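You operate a simulated robot arm through the tools that you are given. There is no shell and no other tool. Be economical: measure what you need, move in short steps, check, and stop when the job is done.

You run a simulated robot arm. Do the job below in one go: nothing can be reset, and whatever is moved stays where it is left.

Task
Put the 2.0 mandrel from the hip-high shelf of the dark steel shelves on top of the black stand loupe and the 1.2 mandrel on the free corner of the spool stand.

It is judged by the outcome, as a careful person would: the job done as asked, and still so three seconds after it is handed in. It fails if anything else is knocked over, pushed out of place, dropped, spilled or broken.

Robot
A 6-joint arm with a two-finger parallel gripper on a trunk, on a base that drives. Base frame: it is fixed to the floor where the robot stands at the start and does not move with it; the origin is under the middle of the robot, x ahead of it, y to its left, z up. Units: cm, degrees, N and s.
Its first joint turns from -166.0 to 166.0 degrees. Places, roughly: free corner of the spool stand [-140, -110, 80]; mandrel [125, -25, 75]; stand loupe [150, -25, 75]. Payload 3.43 kg.
The tool frame sits at the grasp point between the pads (the TCP): z along the fingers, y along the line on which they close. The tips reach 3.4 cm beyond it. The gripper opens to 12.8 cm. The fingers are 2.4 cm wide and 1.2 cm thick; the gripper's body (4.8 by 13 cm) begins 9.6 cm behind the TCP.
Orientation is that of the tool frame in the base frame, as a unit quaternion [w, x, y, z]. With the fingers straight down and closing along the base's y, the tool's x points along the base's -x, its y along +y and its z along -z.

Tools
- The arm moves only by the tool apply_moves. Its arguments are lists of equal length, an entry for each row: "grip": the closure, from 0 (fully open) to 1 (shut); "slide": the shift along the tool's x, y, z in cm, a list of three; "rot": the turn, a rotation vector about the tool's x, y, z in degrees, a list of three. In form: {"grip": [grip, ...], "slide": [[tx, ty, tz], ...], "rot": [[wx, wy, wz], ...]}. A call has 1 to 12 rows; each row is the pose to reach, as a shift and turn from the pose commanded when the call began, along the tool's axes at that moment. A row lasts 0.2 s, in which the tool goes at most 5 cm and 8.6 degrees; a call with a longer step from one row to the next is refused whole, and so is a gripper value outside its range. Where a pose cannot be reached the arm comes as near as it can. A force on the tool above 40 N (or 10 N above the force at the start of the call, whichever is more), or a blocked arm, ends the call early, and 0.2 s more pass. The fingers move at their own pace (about 15.3 cm/s each) and stop on an object; they squeeze with about 42 N. The grip force told is the motor's: it shows also when the fingers shut on nothing. Time passes only in rows, and 0.2 s behind the last, so rows that repeat a pose let the fingers close. It gives the time, the measured TCP pose, the force on the tool (base axes), the opening and the grip force at its end, in the units of the frame above (readings bear some noise).
- Cameras (640 x 400 px; columns grow to the right, rows downward): "scene" is now at [16.3, 17.85, 123.98]; the picture's right is [-0.46, -0.89, 0.00], its down [-0.16, 0.08, -0.98] and it looks along [0.87, -0.45, -0.18] (base axes); focal length 286 px, centre (320, 200). "wrist" rides on the gripper at [7.6, -1.1, -16] in the tool frame; the picture's right is [0.15, 0.99, 0.00], its down [-0.88, 0.13, -0.46] and it looks along [-0.45, 0.07, 0.89] (tool axes); focal length 234 px, centre (320, 200). There is no depth. A picture from a camera that has moved, and an enlarged one, comes with that camera's place and axes in the base frame and with its lens.
- snapshot(camera): a new picture of that camera. The clock stands still meanwhile.
- steer(legs): drives the robot by 1 to 6 legs, each [ahead, left, turn to the left] in cm, cm and degrees, along the robot's own axes; the way and the turn of a leg run together, so that a leg with both is an arc; at most 150 cm and 180 degrees a leg. The arm and the cameras ride along, it lands a little off, and it stops where it bumps. It gives what a move gives.
- head_to(pan, tilt): turns the head with the scene camera to pan (to the left, within 143 degrees either way) and tilt (down, from -29 to 69), counted from straight ahead of the robot. It gives what a move gives.
- inspect(camera, box): a new picture of the part [left, top, right, bottom] of that camera's present view, enlarged. The clock stands still meanwhile.
- finish_job(): hands the job in; it is judged then, once.

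Work in short steps. Places have to be worked out from the pictures, the camera data and where the tool is seen: move nearer, look again, correct. Check each grasp and each placing, and mend what went wrong. You have 120 turns and 82 pictures in all, those below and enlarged ones among them. Open the gripper and draw the arm clear of the work before you hand the job in, unless the task says otherwise; then end with one line.

The tools are called after "Call:" by a JSON object that holds its "fn" and its "kwargs". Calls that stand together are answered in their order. apply_moves: Moves the arm, as the interface text tells. Its arguments: {"type":"object","properties":{"grip":{"type":"array"},"slide":{"type":"array"},"rot":{"type":"array"}},"required":["grip","slide","rot"]} The other tools are called the same way: steer (legs) drives the base; head_to (pan, tilt) turns the head that bears the scene camera; snapshot (camera) takes a picture; inspect (camera, box) takes an enlarged picture of a part of a camera's view; finish_job () hands the job in.

At the start:

```text
clock: 0.0
tcp_pos: [72.48, -31.07, 106.31]
orientation: [0.001, 0.001, 1.0, 0.0]
force: [-0.2, -0.4, 0.7]
width: 12.81
gripper_force: 0.0
robot x, y, heading: [0.06, 0.27, -0.3]
head pan, tilt: [-27.3, 10.1]
```

scene: 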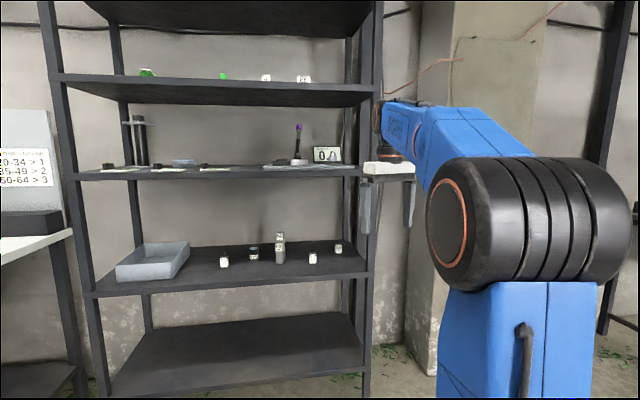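
wrist: 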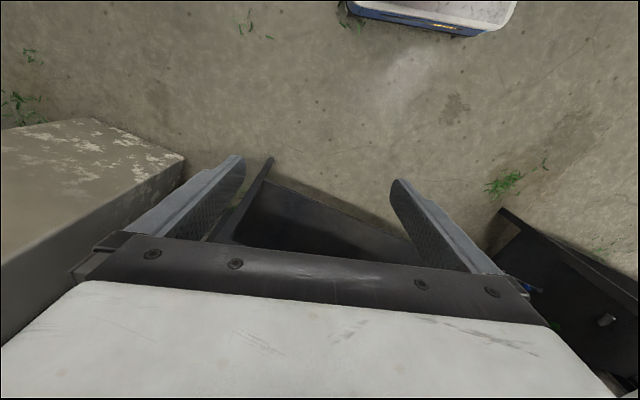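

I start by enlarging the hip-high shelf to see the objects on it.

Call:
{"fn": "inspect", "kwargs": {"camera": "scene", "box": [80, 90, 240, 190]}}

Call:
{"fn": "inspect", "kwargs": {"camera": "scene", "box": [220, 90, 380, 190]}}

Call:
{"fn": "inspect", "kwargs": {"camera": "scene", "box": [0, 100, 80, 200]}}

```text
4.00 times, centred on (160, 140) of scene
camera zoom: at [16.3, 17.85, 123.98], right [-0.46, -0.89, 0.0], down [-0.16, 0.08, -0.98], along [0.87, -0.45, -0.18], focal length 1144 px, centre (960, 440)
```

zoom: 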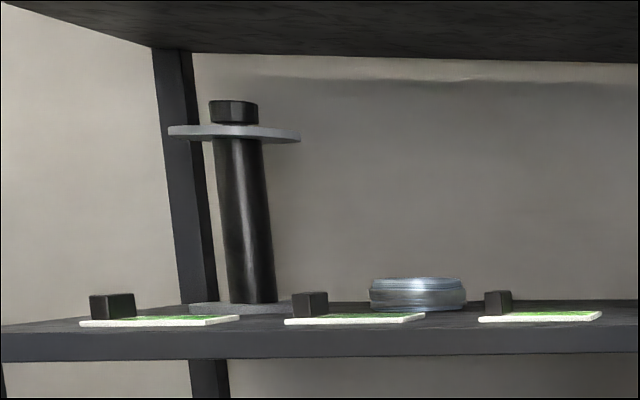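

```text
4.00 times, centred on (300, 140) of scene
camera zoom: at [16.3, 17.85, 123.98], right [-0.46, -0.89, 0.0], down [-0.16, 0.08, -0.98], along [0.87, -0.45, -0.18], focal length 1144 px, centre (400, 440)
```

zoom: 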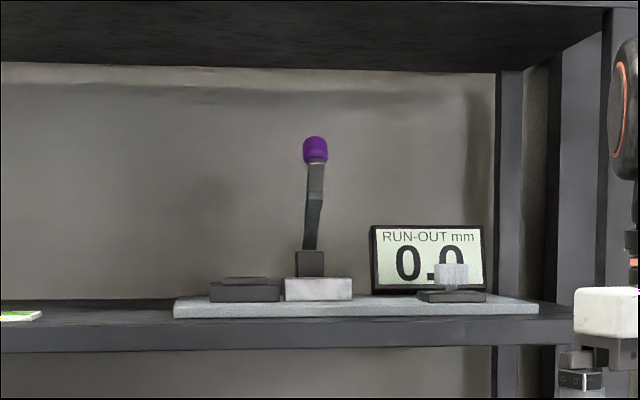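

```text
4.00 times, centred on (40, 150) of scene
camera zoom: at [16.3, 17.85, 123.98], right [-0.46, -0.89, 0.0], down [-0.16, 0.08, -0.98], along [0.87, -0.45, -0.18], focal length 1144 px, centre (1440, 400)
```

zoom: 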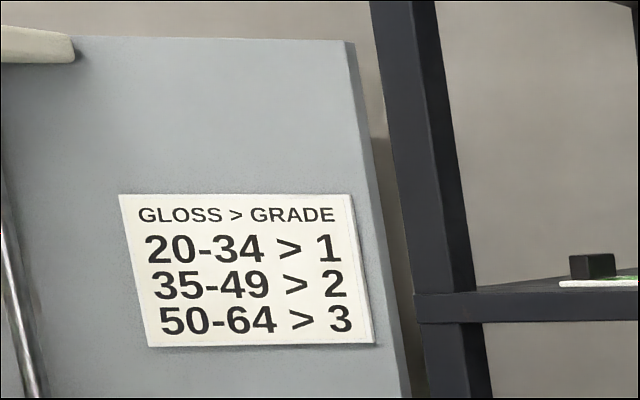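

The tool places point to the lower shelf (z≈75), so I enlarge that.

Call:
{"fn": "inspect", "kwargs": {"camera": "scene", "box": [200, 215, 360, 315]}}

Call:
{"fn": "head_to", "kwargs": {"pan": -120, "tilt": 15}}

Call:
{"fn": "snapshot", "kwargs": {"camera": "scene"}}

```text
4.00 times, centred on (280, 265) of scene
camera zoom: at [16.3, 17.85, 123.98], right [-0.46, -0.89, 0.0], down [-0.16, 0.08, -0.98], along [0.87, -0.45, -0.18], focal length 1144 px, centre (480, -60)
```

zoom: 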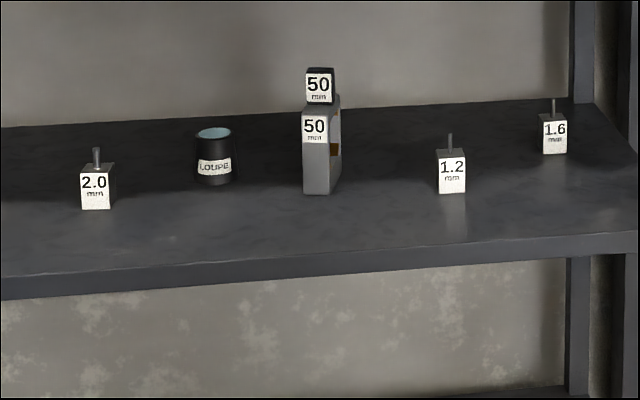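

```text
clock: 1.7
tcp_pos: [72.39, -31.12, 106.35]
orientation: [0.0, 0.0, 1.0, -0.001]
force: [-0.4, -0.9, 0.2]
width: 12.78
gripper_force: 0.1
robot x, y, heading: [0.3, -0.1, -0.2]
head pan, tilt: [-120.0, 15.0]
```

```text
75 pictures are left
camera scene: at [3.38, 14.03, 123.18], right [-0.87, 0.5, 0.0], down [0.13, 0.22, -0.97], along [-0.48, -0.84, -0.26], focal length 286 px, centre (320, 200)
```

scene: 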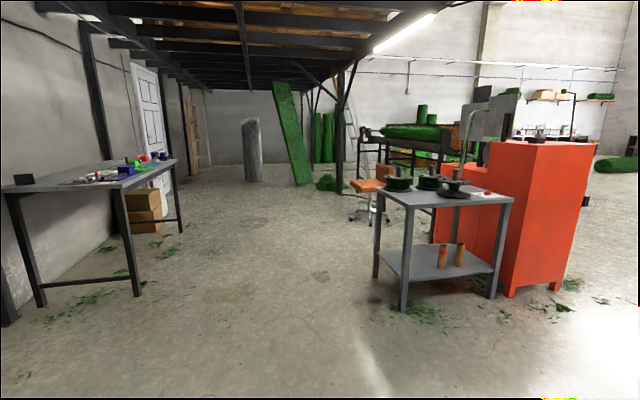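

The spool stand is behind to the right. I enlarge it to understand the free corner.

Call:
{"fn": "inspect", "kwargs": {"camera": "scene", "box": [360, 150, 520, 250]}}

```text
4.00 times, centred on (440, 200) of scene
camera zoom: at [3.38, 14.03, 123.18], right [-0.87, 0.5, 0.0], down [0.13, 0.22, -0.97], along [-0.48, -0.84, -0.26], focal length 1144 px, centre (-160, 200)
```

zoom: 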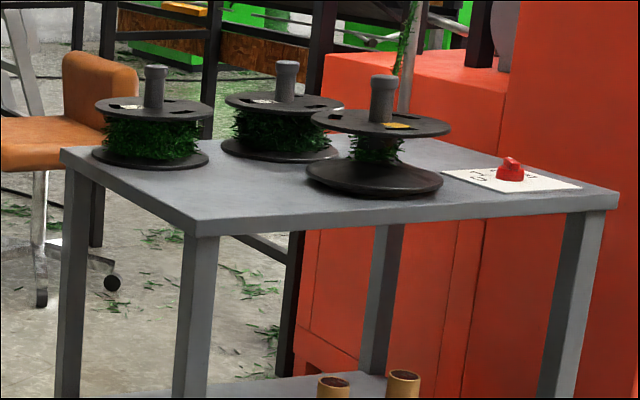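

The 2.0, 1.2 mandrels and loupe are on the lower shelf, which seems turned about −18° to my frame. I draw the arm in and tilt the tool forward 45° before driving closer.

Call:
{"fn": "apply_moves", "kwargs": {"grip": [0, 0, 0, 0, 0, 0], "slide": [[4.5, 0, 0], [9, 0, 0], [13.5, 0, 0], [18, 0, 0], [22.5, 0, 0], [27, 0, 0]], "rot": [[0, -7.5, 0], [0, -15, 0], [0, -22.5, 0], [0, -30, 0], [0, -37.5, 0], [0, -45, 0]]}}

Call:
{"fn": "head_to", "kwargs": {"pan": -18, "tilt": 25}}

Call:
{"fn": "snapshot", "kwargs": {"camera": "scene"}}

```text
clock: 3.1
tcp_pos: [45.66, -30.71, 106.38]
orientation: [0.384, -0.007, 0.923, 0.002]
force: [-5.2, -1.7, 1.0]
width: 12.82
gripper_force: 0.1
robot x, y, heading: [-0.43, -0.25, -0.0]
head pan, tilt: [-120.0, 15.0]
```

```text
clock: 4.9
tcp_pos: [45.87, -30.46, 106.37]
orientation: [0.381, -0.011, 0.925, 0.004]
force: [0.1, -0.2, -0.6]
width: 12.82
gripper_force: 0.1
robot x, y, heading: [-0.07, 0.17, 0.0]
head pan, tilt: [-18.0, 25.0]
```

```text
73 pictures are left
camera scene: at [16.8, 19.27, 121.56], right [-0.31, -0.95, 0.0], down [-0.4, 0.13, -0.91], along [0.86, -0.28, -0.42], focal length 286 px, centre (320, 200)
```

scene: 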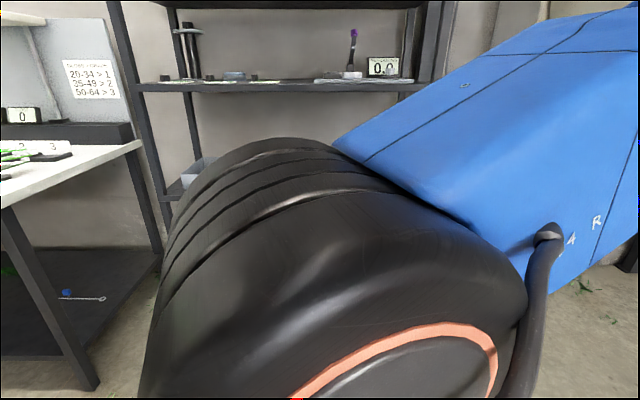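

The shelf is square to heading −18°. I turn to it and drive a bit under half of the way in.

Call:
{"fn": "steer", "kwargs": {"legs": [[0, 0, -18], [45, 22, 0]]}}

Call:
{"fn": "snapshot", "kwargs": {"camera": "wrist"}}

Call:
{"fn": "head_to", "kwargs": {"pan": 0, "tilt": 25}}

Call:
{"fn": "snapshot", "kwargs": {"camera": "scene"}}

```text
clock: 8.8
tcp_pos: [83.04, -35.41, 106.3]
orientation: [0.378, 0.138, 0.914, -0.058]
force: [-0.6, -0.2, 0.3]
width: 12.78
gripper_force: 0.1
robot x, y, heading: [48.79, 7.28, -17.0]
head pan, tilt: [-18.0, 25.0]
```

```text
72 pictures are left
camera wrist: at [66.88, -31.46, 112.34], right [0.19, 0.98, -0.1], down [0.33, 0.04, 0.94], along [0.93, -0.22, -0.31], focal length 234 px, centre (320, 200)
```

wrist: 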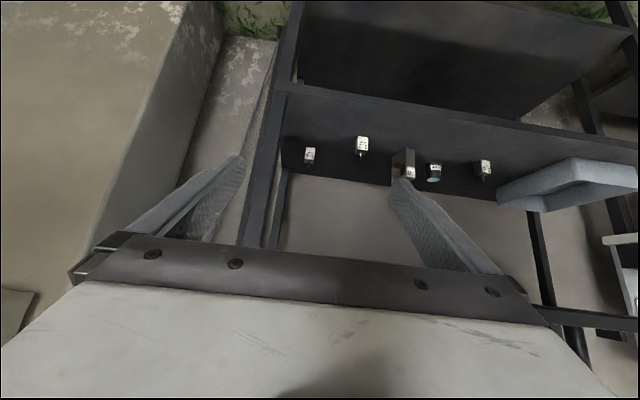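

```text
clock: 9.6
tcp_pos: [83.1, -35.39, 106.49]
orientation: [0.378, 0.137, 0.914, -0.058]
force: [1.0, 1.3, -0.2]
width: 12.77
gripper_force: 0.0
robot x, y, heading: [49.05, 7.44, -17.1]
head pan, tilt: [0.0, 25.0]
```

```text
71 pictures are left
camera scene: at [71.97, 23.71, 121.56], right [-0.3, -0.96, 0.0], down [-0.4, 0.13, -0.91], along [0.87, -0.27, -0.42], focal length 286 px, centre (320, 200)
```

scene: 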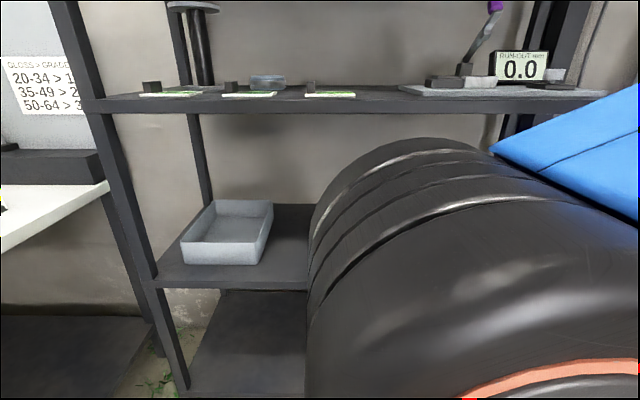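

The wrist camera sees all objects (upside down). I enlarge to measure pixels.

Call:
{"fn": "inspect", "kwargs": {"camera": "wrist", "box": [290, 110, 418, 190]}}

Call:
{"fn": "inspect", "kwargs": {"camera": "wrist", "box": [390, 120, 518, 200]}}

```text
5.00 times, centred on (354, 150) of wrist
camera zoom: at [66.88, -31.47, 112.34], right [0.19, 0.98, -0.1], down [0.33, 0.04, 0.94], along [0.93, -0.22, -0.31], focal length 1171 px, centre (150, 450)
```

zoom: 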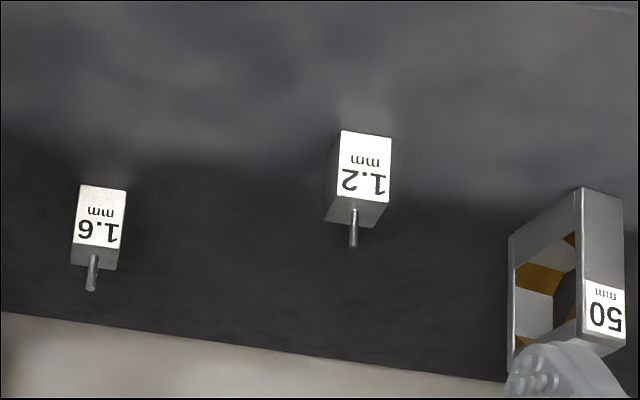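

```text
5.00 times, centred on (454, 160) of wrist
camera zoom: at [66.88, -31.47, 112.34], right [0.19, 0.98, -0.1], down [0.33, 0.04, 0.94], along [0.93, -0.22, -0.31], focal length 1171 px, centre (-350, 400)
```

zoom: 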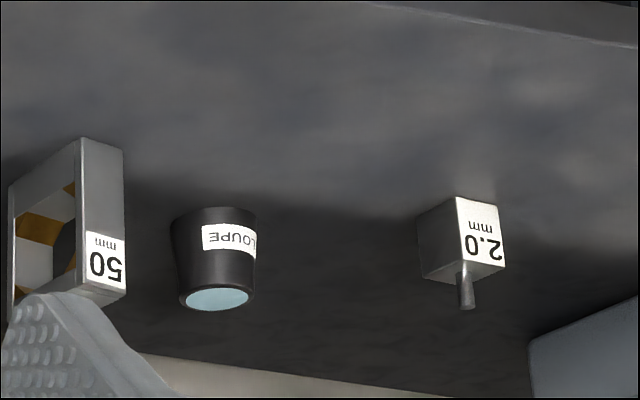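

Both views agree: shelf z≈74, 2.0 front at about (138,1), loupe near (139.5,−12.5), 1.2 front at about (124.5,−35); cubes ≈3 cm, square to the shelf. I drive 14 cm closer.

Call:
{"fn": "steer", "kwargs": {"legs": [[14, 0, -0.5]]}}

```text
clock: 10.9
tcp_pos: [96.22, -39.81, 106.24]
orientation: [0.378, 0.142, 0.913, -0.059]
force: [-1.0, -0.4, 0.7]
width: 12.82
gripper_force: 0.1
robot x, y, heading: [62.62, 3.59, -17.7]
head pan, tilt: [0.0, 25.0]
```

I swing the tool left in front of the 2.0 mandrel, still outside the shelf edge, lowering to z≈90 and part-closing the gripper.

Call:
{"fn": "apply_moves", "kwargs": {"grip": [0.45, 0.45, 0.45, 0.45, 0.45, 0.45, 0.45, 0.45, 0.45, 0.45, 0.45, 0.45], "slide": [[0.94, 4.33, 0.94], [1.88, 8.67, 1.88], [2.83, 13, 2.83], [3.77, 17.33, 3.77], [4.71, 21.67, 4.71], [5.65, 26, 5.65], [6.6, 30.33, 6.6], [7.53, 34.67, 7.53], [8.48, 39, 8.48], [9.4, 43.33, 9.4], [10.4, 47.67, 10.4], [11.3, 52, 11.3]], "rot": [[0, 0, 0], [0, 0, 0], [0, 0, 0], [0, 0, 0], [0, 0, 0], [0, 0, 0], [0, 0, 0], [0, 0, 0], [0, 0, 0], [0, 0, 0], [0, 0, 0], [0, 0, 0]]}}

Call:
{"fn": "snapshot", "kwargs": {"camera": "wrist"}}

Call:
{"fn": "snapshot", "kwargs": {"camera": "scene"}}

```text
clock: 13.5
tcp_pos: [107.79, 6.35, 90.76]
orientation: [0.381, 0.142, 0.912, -0.061]
force: [-0.4, -0.9, -0.2]
width: 7.03
gripper_force: 0.2
out of reach, approached as far as the arm can: row 10, 11, 12
robot x, y, heading: [62.45, 3.44, -17.9]
head pan, tilt: [0.0, 25.0]
```

```text
68 pictures are left
camera wrist: at [91.61, 10.4, 96.76], right [0.2, 0.97, -0.11], down [0.32, 0.04, 0.95], along [0.93, -0.23, -0.31], focal length 234 px, centre (320, 200)
```

wrist: 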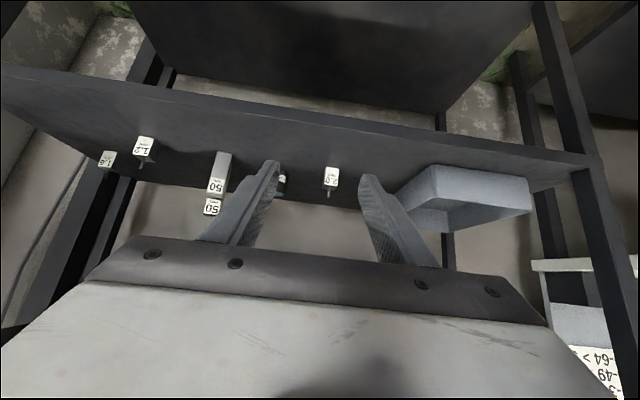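

```text
67 pictures are left
camera scene: at [85.54, 19.33, 121.56], right [-0.3, -0.95, 0.0], down [-0.4, 0.13, -0.91], along [0.86, -0.27, -0.42], focal length 286 px, centre (320, 200)
```

scene: 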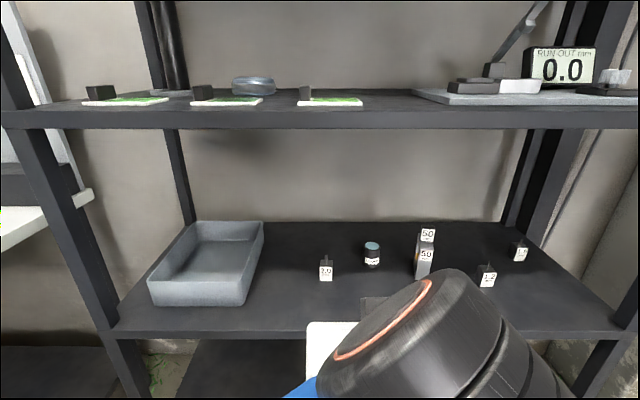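

TCP fell short ~4 cm (arm limit near the body). I advance 14 cm toward the shelf and lower a bit, then check where it lands relative to the commanded pose.

Call:
{"fn": "apply_moves", "kwargs": {"grip": [0.45, 0.45, 0.45, 0.45, 0.45], "slide": [[-1.4, 0, 2.6], [-2.8, 0, 5.2], [-4.2, 0, 7.8], [-5.6, 0, 10.4], [-5.6, 0, 10.4]], "rot": [[0, 0, 0], [0, 0, 0], [0, 0, 0], [0, 0, 0], [0, 0, 0]]}}

```text
clock: 14.7
tcp_pos: [108.95, 2.82, 88.0]
orientation: [0.38, 0.141, 0.912, -0.059]
force: [-0.4, -0.1, -0.8]
width: 7.04
gripper_force: 0.0
out of reach, approached as far as the arm can: row 1, 2, 3, 4, 5
robot x, y, heading: [62.65, 3.33, -17.7]
head pan, tilt: [0.0, 25.0]
```

The arm is held by a limit on this side. I test by moving back to the right with the same orientation.

Call:
{"fn": "apply_moves", "kwargs": {"grip": [0.45, 0.45, 0.45, 0.45, 0.45], "slide": [[0, -4.5, 0], [0, -9, 0], [0, -13.5, 0], [0, -18, 0], [0, -18, 0]], "rot": [[0, 0, 0], [0, 0, 0], [0, 0, 0], [0, 0, 0], [0, 0, 0]]}}

Call:
{"fn": "snapshot", "kwargs": {"camera": "scene"}}

```text
clock: 15.9
tcp_pos: [103.71, -14.23, 88.18]
orientation: [0.379, 0.141, 0.913, -0.059]
force: [-0.3, 0.1, -0.6]
width: 7.05
gripper_force: 0.1
robot x, y, heading: [62.42, 3.6, -17.6]
head pan, tilt: [0.0, 25.0]
```

```text
66 pictures are left
camera scene: at [85.53, 19.33, 121.56], right [-0.3, -0.95, 0.0], down [-0.4, 0.13, -0.91], along [0.86, -0.27, -0.42], focal length 286 px, centre (320, 200)
```

scene: 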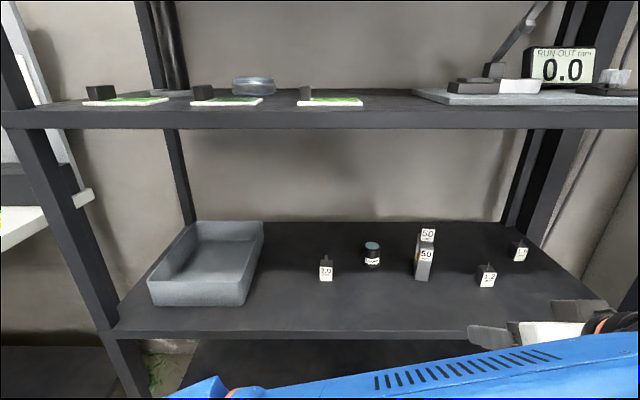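

Commanded poses restart from the actual pose, good. From this central line I test advancing along the shelf normal at z≈88.

Call:
{"fn": "apply_moves", "kwargs": {"grip": [0.45, 0.45, 0.45, 0.45], "slide": [[-3.2, 0, 3.2], [-6.4, 0, 6.4], [-9.6, 0, 9.6], [-9.6, 0, 9.6]], "rot": [[0, 0, 0], [0, 0, 0], [0, 0, 0], [0, 0, 0]]}}

```text
clock: 16.9
tcp_pos: [105.98, -12.83, 87.51]
orientation: [0.379, 0.142, 0.912, -0.059]
force: [0.2, 0.1, -0.7]
width: 7.03
gripper_force: 0.0
out of reach, approached as far as the arm can: row 1, 2, 3, 4
robot x, y, heading: [62.07, 3.3, -17.9]
head pan, tilt: [0.0, 25.0]
```

Still blocked going forward, so it's some wrist/elbow limit. I look at the arm's posture.

Call:
{"fn": "head_to", "kwargs": {"pan": -45, "tilt": 55}}

Call:
{"fn": "snapshot", "kwargs": {"camera": "scene"}}

```text
clock: 18.0
tcp_pos: [106.01, -12.84, 87.57]
orientation: [0.378, 0.141, 0.913, -0.059]
force: [-0.5, -0.1, 0.9]
width: 7.04
gripper_force: 0.0
robot x, y, heading: [62.16, 3.43, -17.5]
head pan, tilt: [-45.0, 55.0]
```

```text
65 pictures are left
camera scene: at [80.08, 15.72, 117.16], right [-0.89, -0.46, 0.0], down [-0.38, 0.73, -0.57], along [0.26, -0.51, -0.82], focal length 286 px, centre (320, 200)
```

scene: 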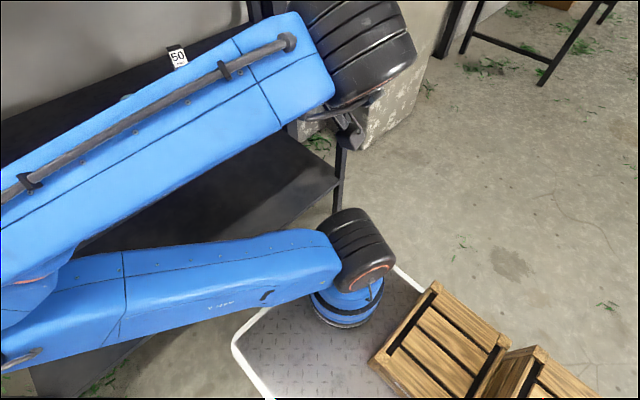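

The arm base sits ~25 cm ahead/8 cm right of the robot origin, so my tucked-in tool brought the wrist onto the shoulder axis and the elbow folded sideways. I back off 35 cm and unfold: tool down again and further out.

Call:
{"fn": "steer", "kwargs": {"legs": [[-35, 0, 0]]}}

Call:
{"fn": "apply_moves", "kwargs": {"grip": [0.45, 0.45, 0.45, 0.45, 0.45, 0.45, 0.45], "slide": [[-2, -1, -1], [-4, -2, -2], [-6, -3, -3], [-8, -4, -4], [-10, -5, -5], [-12, -6, -6], [-12, -6, -6]], "rot": [[0, 7.5, 0], [0, 15, 0], [0, 22.5, 0], [0, 30, 0], [0, 37.5, 0], [0, 45, 0], [0, 45, 0]]}}

Call:
{"fn": "snapshot", "kwargs": {"camera": "scene"}}

```text
clock: 20.3
tcp_pos: [73.03, -2.32, 87.57]
orientation: [0.379, 0.141, 0.913, -0.059]
force: [0.6, 0.0, -0.5]
width: 7.03
gripper_force: 0.1
robot x, y, heading: [29.45, 13.79, -17.9]
head pan, tilt: [-45.0, 55.0]
```

```text
clock: 21.9
tcp_pos: [58.19, 1.07, 91.57]
orientation: [-0.001, -0.042, 0.999, 0.0]
force: [-0.5, 1.7, 0.5]
width: 7.02
gripper_force: 0.0
out of reach, approached as far as the arm can: row 1, 2, 3, 4, 5, 6, 7
robot x, y, heading: [29.65, 13.78, -17.7]
head pan, tilt: [-45.0, 55.0]
```

```text
64 pictures are left
camera scene: at [46.99, 26.21, 117.16], right [-0.89, -0.46, 0.0], down [-0.38, 0.73, -0.57], along [0.26, -0.51, -0.82], focal length 286 px, centre (320, 200)
```

scene: 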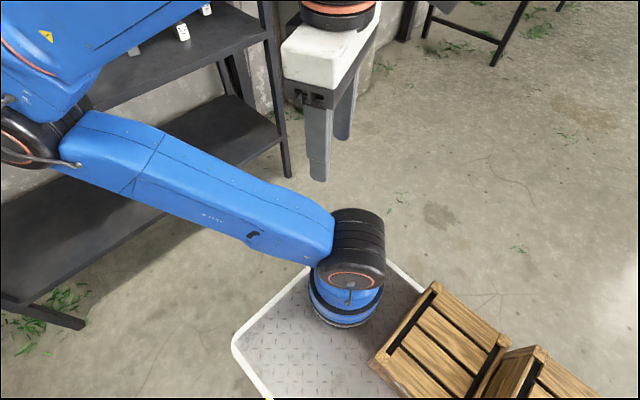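

I move forward 25 cm along the robot heading, up 12 cm, and turn the tool yaw back to the heading.

Call:
{"fn": "apply_moves", "kwargs": {"grip": [0.45, 0.45, 0.45, 0.45, 0.45, 0.45, 0.45], "slide": [[-3.85, -1.6, -2], [-7.7, -3.2, -4], [-11.55, -4.8, -6], [-15.4, -6.4, -8], [-19.25, -8, -10], [-23.1, -9.6, -12], [-23.1, -9.6, -12]], "rot": [[0, 0, 3.75], [0, 0, 7.5], [0, 0, 11.25], [0, 0, 15], [0, 0, 18.75], [0, 0, 22.5], [0, 0, 22.5]]}}

Call:
{"fn": "snapshot", "kwargs": {"camera": "scene"}}

```text
clock: 23.5
tcp_pos: [57.02, -1.08, 93.61]
orientation: [-0.001, 0.343, 0.939, -0.002]
force: [0.7, -0.5, -0.4]
width: 7.03
gripper_force: 0.0
out of reach, approached as far as the arm can: row 1, 2, 3, 4, 5, 6, 7
robot x, y, heading: [29.28, 13.53, -17.4]
head pan, tilt: [-45.0, 55.0]
```

```text
63 pictures are left
camera scene: at [47.0, 26.21, 117.16], right [-0.89, -0.46, 0.0], down [-0.38, 0.73, -0.57], along [0.26, -0.51, -0.82], focal length 286 px, centre (320, 200)
```

scene: 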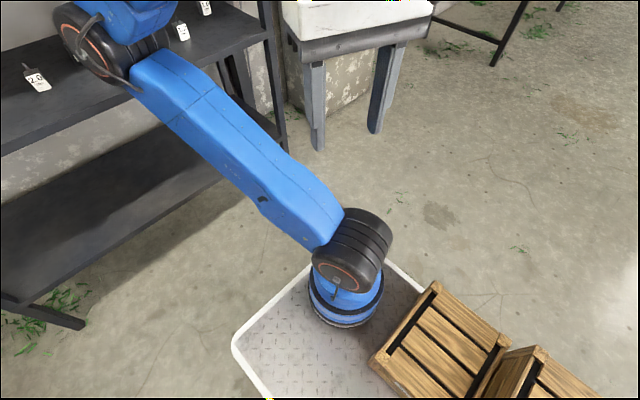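

TCP is only ~10 cm from the arm's own axis (inner limit). The tool now heads about −40°, which points away from the axis, so I move straight out along it, without turning.

Call:
{"fn": "apply_moves", "kwargs": {"grip": [0.45, 0.45, 0.45, 0.45, 0.45, 0.45, 0.45], "slide": [[-4, 0, 0], [-8, 0, -1], [-12, 0, -2], [-16, 0, -3], [-20, 0, -4], [-24, 0, -5], [-24, 0, -5]], "rot": [[0, 0, 0], [0, 0, 0], [0, 0, 0], [0, 0, 0], [0, 0, 0], [0, 0, 0], [0, 0, 0]]}}

Call:
{"fn": "snapshot", "kwargs": {"camera": "scene"}}

```text
clock: 25.1
tcp_pos: [59.26, -1.12, 90.32]
orientation: [0.0, 0.343, 0.939, -0.003]
force: [-0.8, 0.1, -0.4]
width: 7.04
gripper_force: 0.1
out of reach, approached as far as the arm can: row 1, 2, 3, 4, 5, 6, 7
robot x, y, heading: [29.44, 13.7, -17.5]
head pan, tilt: [-45.0, 55.0]
```

```text
62 pictures are left
camera scene: at [47.0, 26.2, 117.16], right [-0.89, -0.46, 0.0], down [-0.38, 0.73, -0.57], along [0.26, -0.51, -0.82], focal length 286 px, centre (320, 200)
```

scene: 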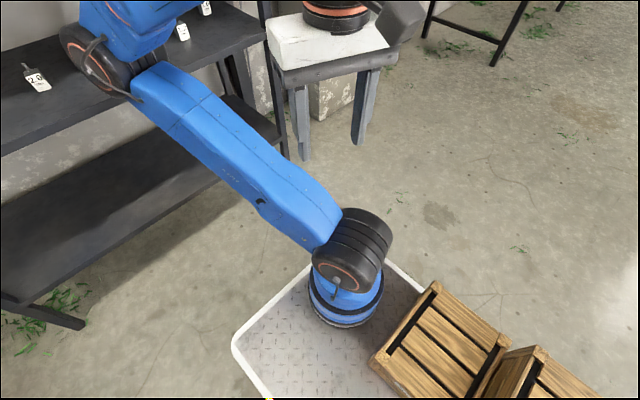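

I see now: pulling in while off to the right swung the shoulder round, so the arm faces rear-right. I move the TCP out to the robot's right first, to sweep it back to the front afterwards.

Call:
{"fn": "apply_moves", "kwargs": {"grip": [0.45, 0.45, 0.45, 0.45, 0.45, 0.45, 0.45, 0.45, 0.45, 0.45], "slide": [[-1.5, -3.6, -1], [-3, -7.2, -2], [-4.5, -10.8, -3], [-6, -14.4, -4], [-7.5, -18, -5], [-9, -21.6, -6], [-10.5, -25.2, -7], [-12, -28.8, -8], [-13.4, -32.3, -9], [-13.4, -32.3, -9]], "rot": [[0, 0, 0], [0, 0, 0], [0, 0, 0], [0, 0, 0], [0, 0, 0], [0, 0, 0], [0, 0, 0], [0, 0, 0], [0, 0, 0], [0, 0, 0]]}}

Call:
{"fn": "snapshot", "kwargs": {"camera": "scene"}}

```text
clock: 27.3
tcp_pos: [48.45, -34.16, 99.23]
orientation: [0.0, 0.342, 0.94, -0.001]
force: [-0.8, 0.1, 0.1]
width: 7.04
gripper_force: 0.1
out of reach, approached as far as the arm can: row 1, 2, 3
robot x, y, heading: [29.36, 14.01, -17.5]
head pan, tilt: [-45.0, 55.0]
```

```text
61 pictures are left
camera scene: at [46.99, 26.19, 117.16], right [-0.89, -0.46, 0.0], down [-0.38, 0.73, -0.57], along [0.26, -0.51, -0.82], focal length 286 px, centre (320, 200)
```

scene: 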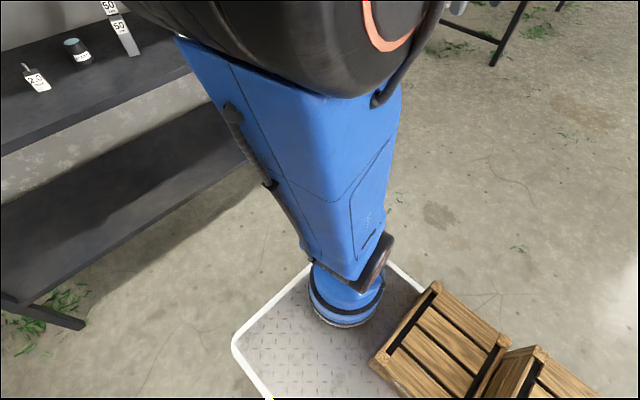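

The arm is free again. I sweep the TCP round to the front at z≈99, turning the tool yaw back to −17.5°.

Call:
{"fn": "apply_moves", "kwargs": {"grip": [0.45, 0.45, 0.45, 0.45, 0.45, 0.45, 0.45, 0.45, 0.45, 0.45, 0.45, 0.45], "slide": [[-3.3, 3.51, 0], [-6.6, 7.03, 0], [-9.9, 10.54, 0], [-13.2, 14.06, 0], [-16.5, 17.57, 0], [-19.8, 21.1, 0], [-23.1, 24.6, 0], [-21.8, 29.3, 0], [-20.5, 34, 0], [-19.2, 38.6, 0], [-17.9, 43.3, 0], [-16.6, 47.9, 0]], "rot": [[0, 0, -1.9], [0, 0, -3.8], [0, 0, -5.6], [0, 0, -7.5], [0, 0, -9.4], [0, 0, -11.3], [0, 0, -13.1], [0, 0, -15], [0, 0, -16.9], [0, 0, -18.8], [0, 0, -20.6], [0, 0, -22.5]]}}

Call:
{"fn": "snapshot", "kwargs": {"camera": "scene"}}

```text
clock: 29.9
tcp_pos: [92.61, -8.29, 99.09]
orientation: [0.001, 0.153, 0.988, -0.001]
force: [-0.8, 0.8, -0.5]
width: 7.04
gripper_force: 0.0
robot x, y, heading: [29.51, 13.94, -17.5]
head pan, tilt: [-45.0, 55.0]
```

```text
60 pictures are left
camera scene: at [46.99, 26.19, 117.16], right [-0.89, -0.46, 0.0], down [-0.38, 0.73, -0.57], along [0.26, -0.51, -0.82], focal length 286 px, centre (320, 200)
```

scene: 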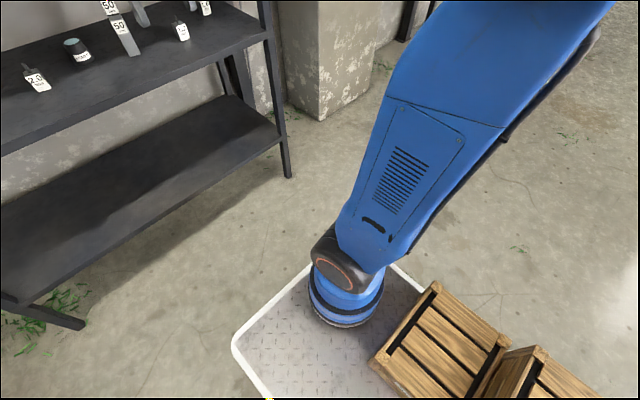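

Good posture now. I tilt the tool 45° forward again while shifting 23 cm left and slightly forward/down, still well outside the shelf.

Call:
{"fn": "apply_moves", "kwargs": {"grip": [0.45, 0.45, 0.45, 0.45, 0.45, 0.45, 0.45], "slide": [[-1.33, 3.83, 1.17], [-2.67, 7.67, 2.33], [-4, 11.5, 3.5], [-5.33, 15.33, 4.67], [-6.67, 19.17, 5.83], [-8, 23, 7], [-8, 23, 7]], "rot": [[0, -7.5, 0], [0, -15, 0], [0, -22.5, 0], [0, -30, 0], [0, -37.5, 0], [0, -45, 0], [0, -45, 0]]}}

Call:
{"fn": "head_to", "kwargs": {"pan": 0, "tilt": 25}}

Call:
{"fn": "snapshot", "kwargs": {"camera": "scene"}}

```text
clock: 31.5
tcp_pos: [107.13, 11.26, 92.13]
orientation: [0.379, 0.142, 0.913, -0.06]
force: [-1.2, -0.2, -0.3]
width: 7.04
gripper_force: 0.0
robot x, y, heading: [29.67, 13.94, -17.5]
head pan, tilt: [-45.0, 55.0]
```

```text
clock: 32.6
tcp_pos: [107.05, 11.39, 92.31]
orientation: [0.379, 0.141, 0.913, -0.059]
force: [-0.2, 0.5, 0.9]
width: 7.02
gripper_force: 0.0
robot x, y, heading: [29.46, 14.17, -17.7]
head pan, tilt: [0.0, 25.0]
```

```text
59 pictures are left
camera scene: at [52.45, 29.82, 121.55], right [-0.3, -0.95, 0.0], down [-0.4, 0.13, -0.91], along [0.86, -0.27, -0.42], focal length 286 px, centre (320, 200)
```

scene: 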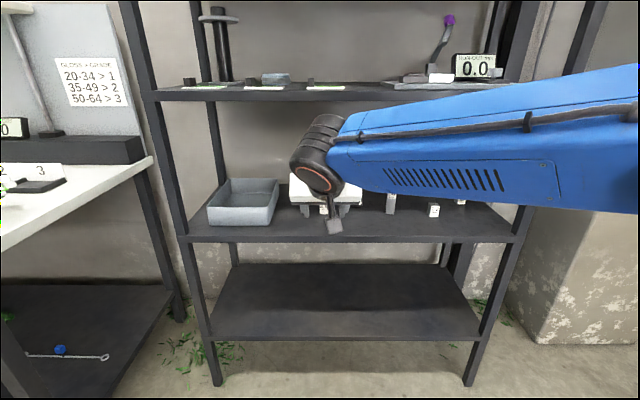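

TCP is aligned laterally with the 2.0 mandrel. I lower to z≈82 outside the shelf, then drive 18 cm in.

Call:
{"fn": "apply_moves", "kwargs": {"grip": [0.45, 0.45, 0.45, 0.45], "slide": [[2.4, 0, 2.4], [4.8, 0, 4.8], [7.1, 0, 7.1], [7.1, 0, 7.1]], "rot": [[0, 0, 0], [0, 0, 0], [0, 0, 0], [0, 0, 0]]}}

Call:
{"fn": "steer", "kwargs": {"legs": [[18, 0, 0]]}}

Call:
{"fn": "snapshot", "kwargs": {"camera": "wrist"}}

Call:
{"fn": "snapshot", "kwargs": {"camera": "scene"}}

```text
clock: 33.6
tcp_pos: [107.02, 11.3, 82.09]
orientation: [0.379, 0.141, 0.913, -0.06]
force: [-0.6, 0.4, -0.4]
width: 7.06
gripper_force: 0.1
robot x, y, heading: [29.71, 13.81, -17.5]
head pan, tilt: [0.0, 25.0]
```

```text
clock: 35.1
tcp_pos: [124.01, 5.98, 82.22]
orientation: [0.379, 0.14, 0.913, -0.058]
force: [0.0, 0.2, -1.2]
width: 7.06
gripper_force: 0.0
robot x, y, heading: [45.92, 8.57, -17.5]
head pan, tilt: [0.0, 25.0]
```

```text
58 pictures are left
camera wrist: at [107.93, 9.96, 88.12], right [0.2, 0.97, -0.11], down [0.33, 0.04, 0.94], along [0.92, -0.22, -0.31], focal length 234 px, centre (320, 200)
```

wrist: 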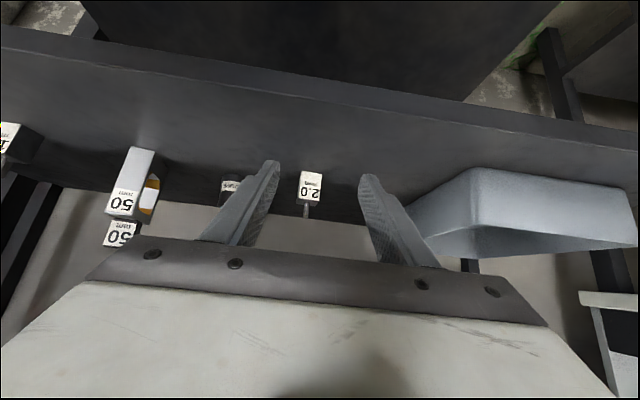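

```text
57 pictures are left
camera scene: at [69.5, 24.46, 121.56], right [-0.3, -0.95, 0.0], down [-0.4, 0.13, -0.91], along [0.86, -0.27, -0.42], focal length 286 px, centre (320, 200)
```

scene: 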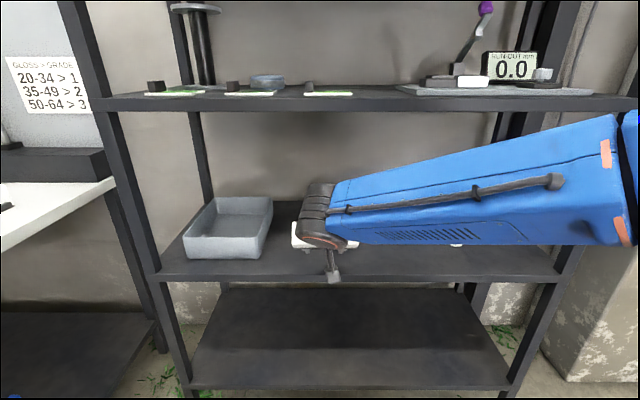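

Measured centre of the 2.0 at about (139.3,0.9): 16 cm ahead. I lower to z≈78.3 and advance 7 cm, then check.

Call:
{"fn": "apply_moves", "kwargs": {"grip": [0.45, 0.45, 0.45], "slide": [[-1, -0.2, 3.9], [-2.1, -0.3, 7.8], [-2.1, -0.3, 7.8]], "rot": [[0, 0, 0], [0, 0, 0], [0, 0, 0]]}}

Call:
{"fn": "inspect", "kwargs": {"camera": "wrist", "box": [220, 110, 420, 235]}}

```text
clock: 35.9
tcp_pos: [130.76, 3.55, 78.14]
orientation: [0.378, 0.14, 0.913, -0.059]
force: [-0.1, -0.3, -0.4]
width: 7.04
gripper_force: 0.0
robot x, y, heading: [46.42, 8.5, -17.3]
head pan, tilt: [0.0, 25.0]
```

```text
3.20 times, centred on (320, 172) of wrist
camera zoom: at [114.59, 7.43, 84.05], right [0.2, 0.97, -0.11], down [0.33, 0.04, 0.94], along [0.92, -0.22, -0.31], focal length 749 px, centre (320, 288)
```

zoom: 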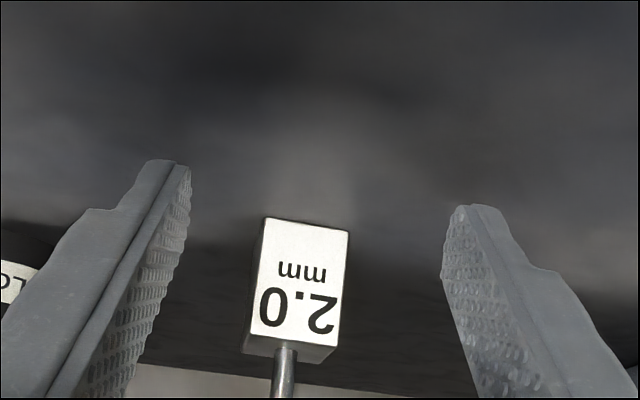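

Cube is 3.0 wide, 4.1 tall, centre (139.1,0.8), aligned with the fingers. I advance 7.6 cm and close.

Call:
{"fn": "apply_moves", "kwargs": {"grip": [0.45, 0.45, 0.45, 0.6, 0.8, 1, 1, 1], "slide": [[-2.7, -0.1, 2.7], [-5.4, -0.15, 5.4], [-5.4, -0.15, 5.4], [-5.4, -0.15, 5.4], [-5.4, -0.15, 5.4], [-5.4, -0.15, 5.4], [-5.4, -0.15, 5.4], [-5.4, -0.15, 5.4]], "rot": [[0, 0, 0], [0, 0, 0], [0, 0, 0], [0, 0, 0], [0, 0, 0], [0, 0, 0], [0, 0, 0], [0, 0, 0]]}}

Call:
{"fn": "inspect", "kwargs": {"camera": "wrist", "box": [160, 90, 480, 290]}}

```text
clock: 37.7
tcp_pos: [137.93, 1.09, 78.23]
orientation: [0.379, 0.14, 0.913, -0.059]
force: [0.8, -0.4, 1.5]
width: 2.96
gripper_force: 42.1
robot x, y, heading: [46.59, 8.28, -17.3]
head pan, tilt: [0.0, 25.0]
```

```text
2.00 times, centred on (320, 190) of wrist
camera zoom: at [121.8, 5.09, 84.13], right [0.2, 0.97, -0.1], down [0.33, 0.04, 0.94], along [0.92, -0.22, -0.31], focal length 468 px, centre (320, 220)
```

zoom: 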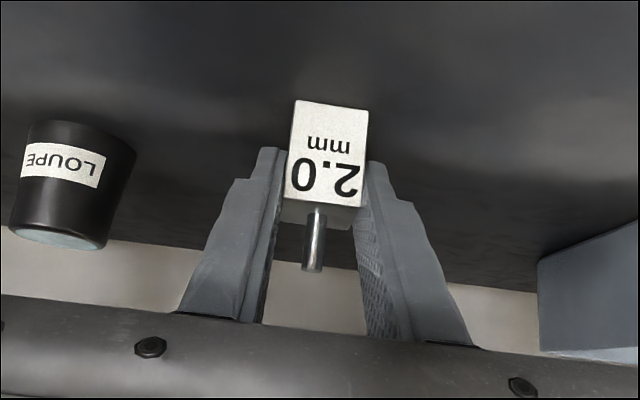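

Gripped (2.96 cm, 42 N). I lift 10 cm straight up and look at the loupe and the stacked 50 mm blocks relative to hand and forearm.

Call:
{"fn": "apply_moves", "kwargs": {"grip": [1, 1, 1, 1, 1], "slide": [[-1, 0, -1], [-2.5, 0, -2.5], [-5, 0, -5], [-7.1, 0, -7.1], [-7.1, 0, -7.1]], "rot": [[0, 0, 0], [0, 0, 0], [0, 0, 0], [0, 0, 0], [0, 0, 0]]}}

Call:
{"fn": "snapshot", "kwargs": {"camera": "wrist"}}

Call:
{"fn": "snapshot", "kwargs": {"camera": "scene"}}

```text
clock: 38.9
tcp_pos: [137.92, 1.33, 88.36]
orientation: [0.38, 0.14, 0.912, -0.059]
force: [0.1, -0.3, -2.6]
width: 2.92
gripper_force: 41.7
robot x, y, heading: [46.82, 8.65, -17.3]
head pan, tilt: [0.0, 25.0]
```

```text
54 pictures are left
camera wrist: at [121.78, 5.22, 94.25], right [0.2, 0.97, -0.11], down [0.33, 0.04, 0.94], along [0.92, -0.22, -0.31], focal length 234 px, centre (320, 200)
```

wrist: 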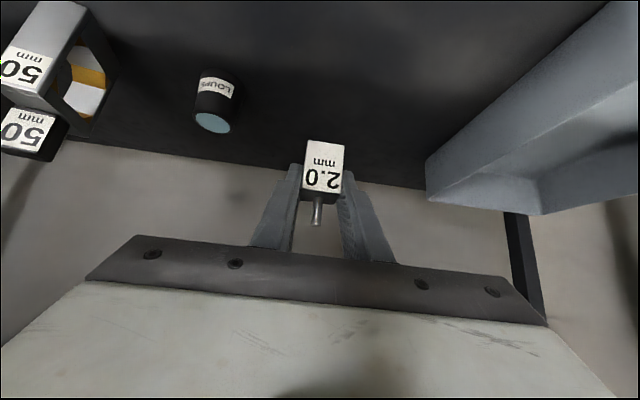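

```text
53 pictures are left
camera scene: at [69.5, 24.46, 121.56], right [-0.3, -0.95, 0.0], down [-0.4, 0.13, -0.91], along [0.86, -0.27, -0.42], focal length 286 px, centre (320, 200)
```

scene: 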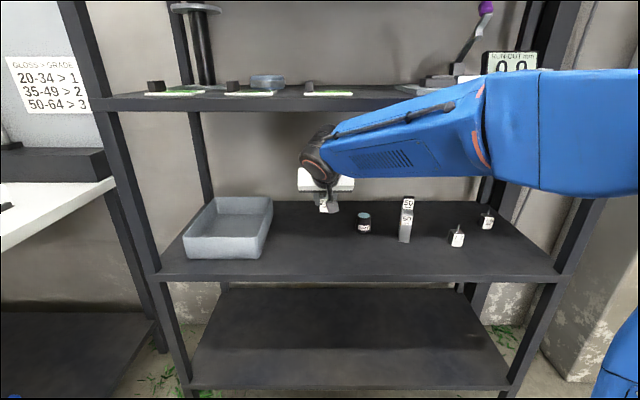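

Both cameras put the loupe's top centre at (140.5,−12.4,79.3). The wrist is near the upper shelf's underside, so I lower 2.5 cm, then move 12.3 cm right and 5.4 cm deeper.

Call:
{"fn": "apply_moves", "kwargs": {"grip": [1, 1, 1, 1, 1, 1, 1], "slide": [[1.77, 0, 1.77], [0.8, -3, 2.7], [-0.15, -6, 3.7], [-1.1, -9.2, 4.6], [-2.05, -12.3, 5.6], [-2.05, -12.3, 5.6], [-2.05, -12.3, 5.6]], "rot": [[0, 0, 0], [0, 0, 0], [0, 0, 0], [0, 0, 0], [0, 0, 0], [0, 0, 0], [0, 0, 0]]}}

Call:
{"fn": "inspect", "kwargs": {"camera": "wrist", "box": [240, 80, 400, 180]}}

Call:
{"fn": "inspect", "kwargs": {"camera": "scene", "box": [280, 130, 440, 230]}}

```text
clock: 40.5
tcp_pos: [139.37, -12.31, 85.69]
orientation: [0.379, 0.14, 0.913, -0.058]
force: [-0.3, 0.0, -2.3]
width: 2.93
gripper_force: 41.7
robot x, y, heading: [46.2, 8.65, -17.8]
head pan, tilt: [0.0, 25.0]
```

```text
4.00 times, centred on (320, 130) of wrist
camera zoom: at [123.22, -8.31, 91.7], right [0.2, 0.97, -0.11], down [0.33, 0.04, 0.94], along [0.92, -0.22, -0.31], focal length 937 px, centre (320, 480)
```

zoom: 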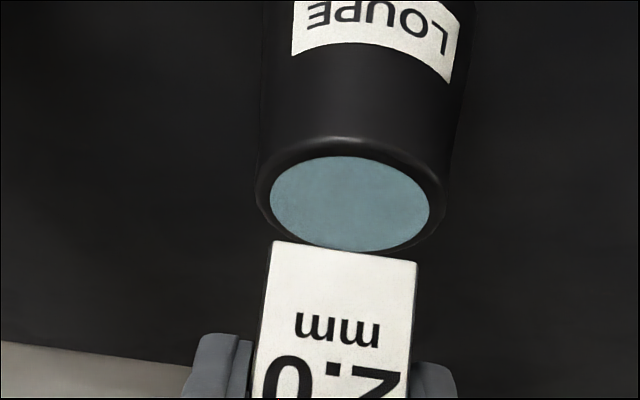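

```text
4.00 times, centred on (360, 180) of scene
camera zoom: at [69.51, 24.45, 121.56], right [-0.3, -0.95, 0.0], down [-0.4, 0.13, -0.91], along [0.86, -0.27, -0.42], focal length 1144 px, centre (160, 280)
```

zoom: 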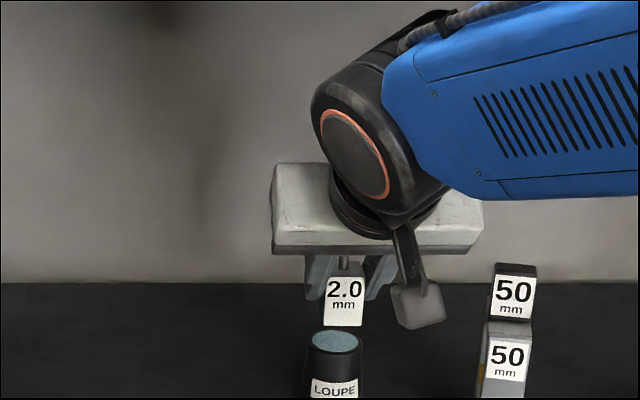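

Loupe and mandrel are aligned within ~0.2 cm. I nudge 0.2 left and descend 1.6 cm gently, watching the force.

Call:
{"fn": "apply_moves", "kwargs": {"grip": [1, 1, 1, 1, 1], "slide": [[0.35, 0.2, 0.35], [0.7, 0.2, 0.7], [0.95, 0.2, 0.95], [1.15, 0.2, 1.15], [1.15, 0.2, 1.15]], "rot": [[0, 0, 0], [0, 0, 0], [0, 0, 0], [0, 0, 0], [0, 0, 0]]}}

Call:
{"fn": "inspect", "kwargs": {"camera": "scene", "box": [320, 180, 400, 230]}}

```text
clock: 41.7
tcp_pos: [139.4, -12.0, 84.02]
orientation: [0.379, 0.14, 0.913, -0.059]
force: [0.2, 0.3, -2.6]
width: 2.93
gripper_force: 41.9
robot x, y, heading: [46.3, 8.69, -17.5]
head pan, tilt: [0.0, 25.0]
```

```text
8.00 times, centred on (360, 205) of scene
camera zoom: at [69.5, 24.45, 121.56], right [-0.3, -0.95, 0.0], down [-0.4, 0.13, -0.91], along [0.86, -0.27, -0.42], focal length 2287 px, centre (0, 160)
```

zoom: 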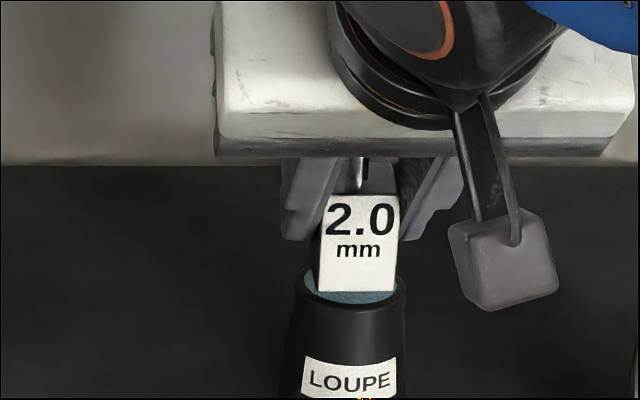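

Well centred over the rim, force still free. I go down in 0.2 cm steps to contact.

Call:
{"fn": "apply_moves", "kwargs": {"grip": [1, 1, 1, 1], "slide": [[0.14, 0.1, 0.14], [0.28, 0.1, 0.28], [0.35, 0.1, 0.35], [0.35, 0.1, 0.35]], "rot": [[0, 0, 0], [0, 0, 0], [0, 0, 0], [0, 0, 0]]}}

```text
clock: 42.7
tcp_pos: [139.46, -11.91, 83.68]
orientation: [0.378, 0.14, 0.913, -0.059]
force: [-0.3, -0.1, -2.0]
width: 2.92
gripper_force: 42.1
robot x, y, heading: [46.44, 8.44, -17.4]
head pan, tilt: [0.0, 25.0]
```

Call:
{"fn": "apply_moves", "kwargs": {"grip": [1, 1, 1], "slide": [[0.1, 0, 0.1], [0.18, 0, 0.18], [0.18, 0, 0.18]], "rot": [[0, 0, 0], [0, 0, 0], [0, 0, 0]]}}

Call:
{"fn": "inspect", "kwargs": {"camera": "wrist", "box": [240, 80, 400, 180]}}

```text
clock: 43.5
tcp_pos: [139.49, -11.88, 83.28]
orientation: [0.38, 0.141, 0.912, -0.059]
force: [-0.1, -1.9, 5.4]
width: 2.95
gripper_force: 42.0
robot x, y, heading: [46.14, 8.57, -17.6]
head pan, tilt: [0.0, 25.0]
```

```text
4.00 times, centred on (320, 130) of wrist
camera zoom: at [123.33, -7.93, 89.3], right [0.2, 0.97, -0.1], down [0.32, 0.04, 0.95], along [0.92, -0.22, -0.31], focal length 937 px, centre (320, 480)
```

zoom: 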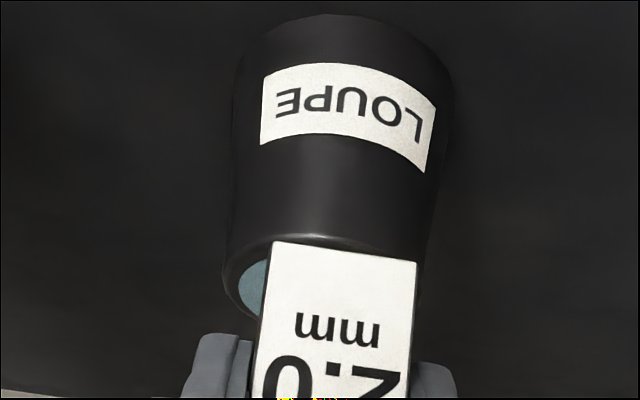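

Contact felt (+8 N). The picture shows the cube ~0.3 cm too far left on the rim; I lift 0.4, shift 0.3 right and set down again.

Call:
{"fn": "apply_moves", "kwargs": {"grip": [1, 1, 1, 1, 1, 1], "slide": [[-0.35, 0, -0.35], [-0.35, -0.3, -0.3], [-0.35, -0.3, -0.3], [-0.2, -0.3, -0.08], [-0.05, -0.3, 0.06], [-0.05, -0.3, 0.06]], "rot": [[0, 0, 0], [0, 0, 0], [0, 0, 0], [0, 0, 0], [0, 0, 0], [0, 0, 0]]}}

Call:
{"fn": "inspect", "kwargs": {"camera": "wrist", "box": [240, 80, 400, 180]}}

```text
clock: 44.9
tcp_pos: [139.53, -12.11, 83.39]
orientation: [0.38, 0.14, 0.913, -0.059]
force: [-0.4, 0.6, 1.8]
width: 2.96
gripper_force: 41.9
robot x, y, heading: [46.16, 8.64, -17.2]
head pan, tilt: [0.0, 25.0]
```

```text
4.00 times, centred on (320, 130) of wrist
camera zoom: at [123.3, -8.22, 89.31], right [0.2, 0.97, -0.1], down [0.32, 0.04, 0.95], along [0.92, -0.22, -0.31], focal length 937 px, centre (320, 480)
```

zoom: 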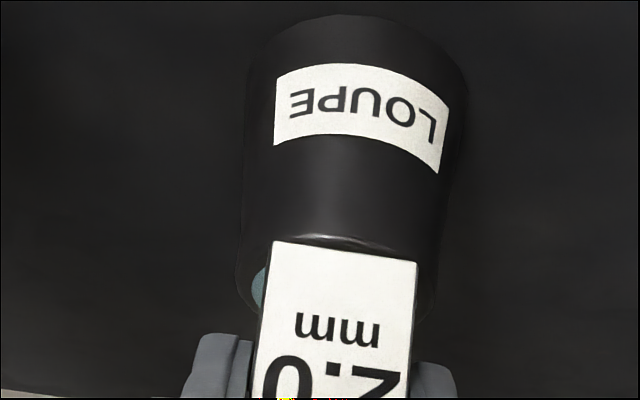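

Centred and touching. I open partway and check before withdrawing.

Call:
{"fn": "apply_moves", "kwargs": {"grip": [0.9, 0.75, 0.6, 0.6, 0.6], "slide": [[0, 0, 0], [0, 0, 0], [0, 0, 0], [0, 0, 0], [0, 0, 0]], "rot": [[0, 0, 0], [0, 0, 0], [0, 0, 0], [0, 0, 0], [0, 0, 0]]}}

Call:
{"fn": "inspect", "kwargs": {"camera": "wrist", "box": [220, 80, 420, 205]}}

```text
clock: 46.1
tcp_pos: [139.46, -12.14, 83.34]
orientation: [0.379, 0.141, 0.913, -0.058]
force: [0.2, 0.3, -0.2]
width: 5.1
gripper_force: 0.0
robot x, y, heading: [46.37, 8.69, -17.7]
head pan, tilt: [0.0, 25.0]
```

```text
3.20 times, centred on (320, 142) of wrist
camera zoom: at [123.3, -8.22, 89.29], right [0.2, 0.97, -0.1], down [0.33, 0.04, 0.94], along [0.92, -0.22, -0.31], focal length 749 px, centre (320, 384)
```

zoom: 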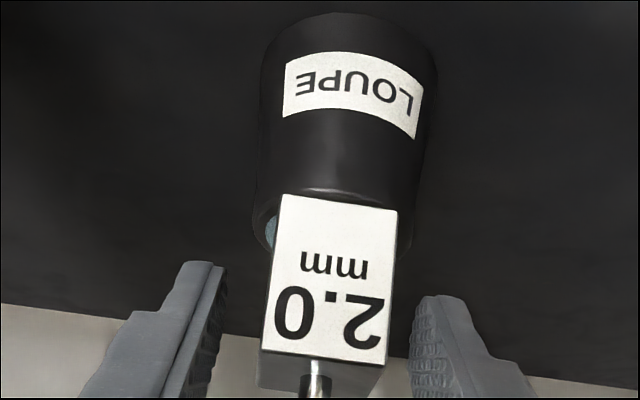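

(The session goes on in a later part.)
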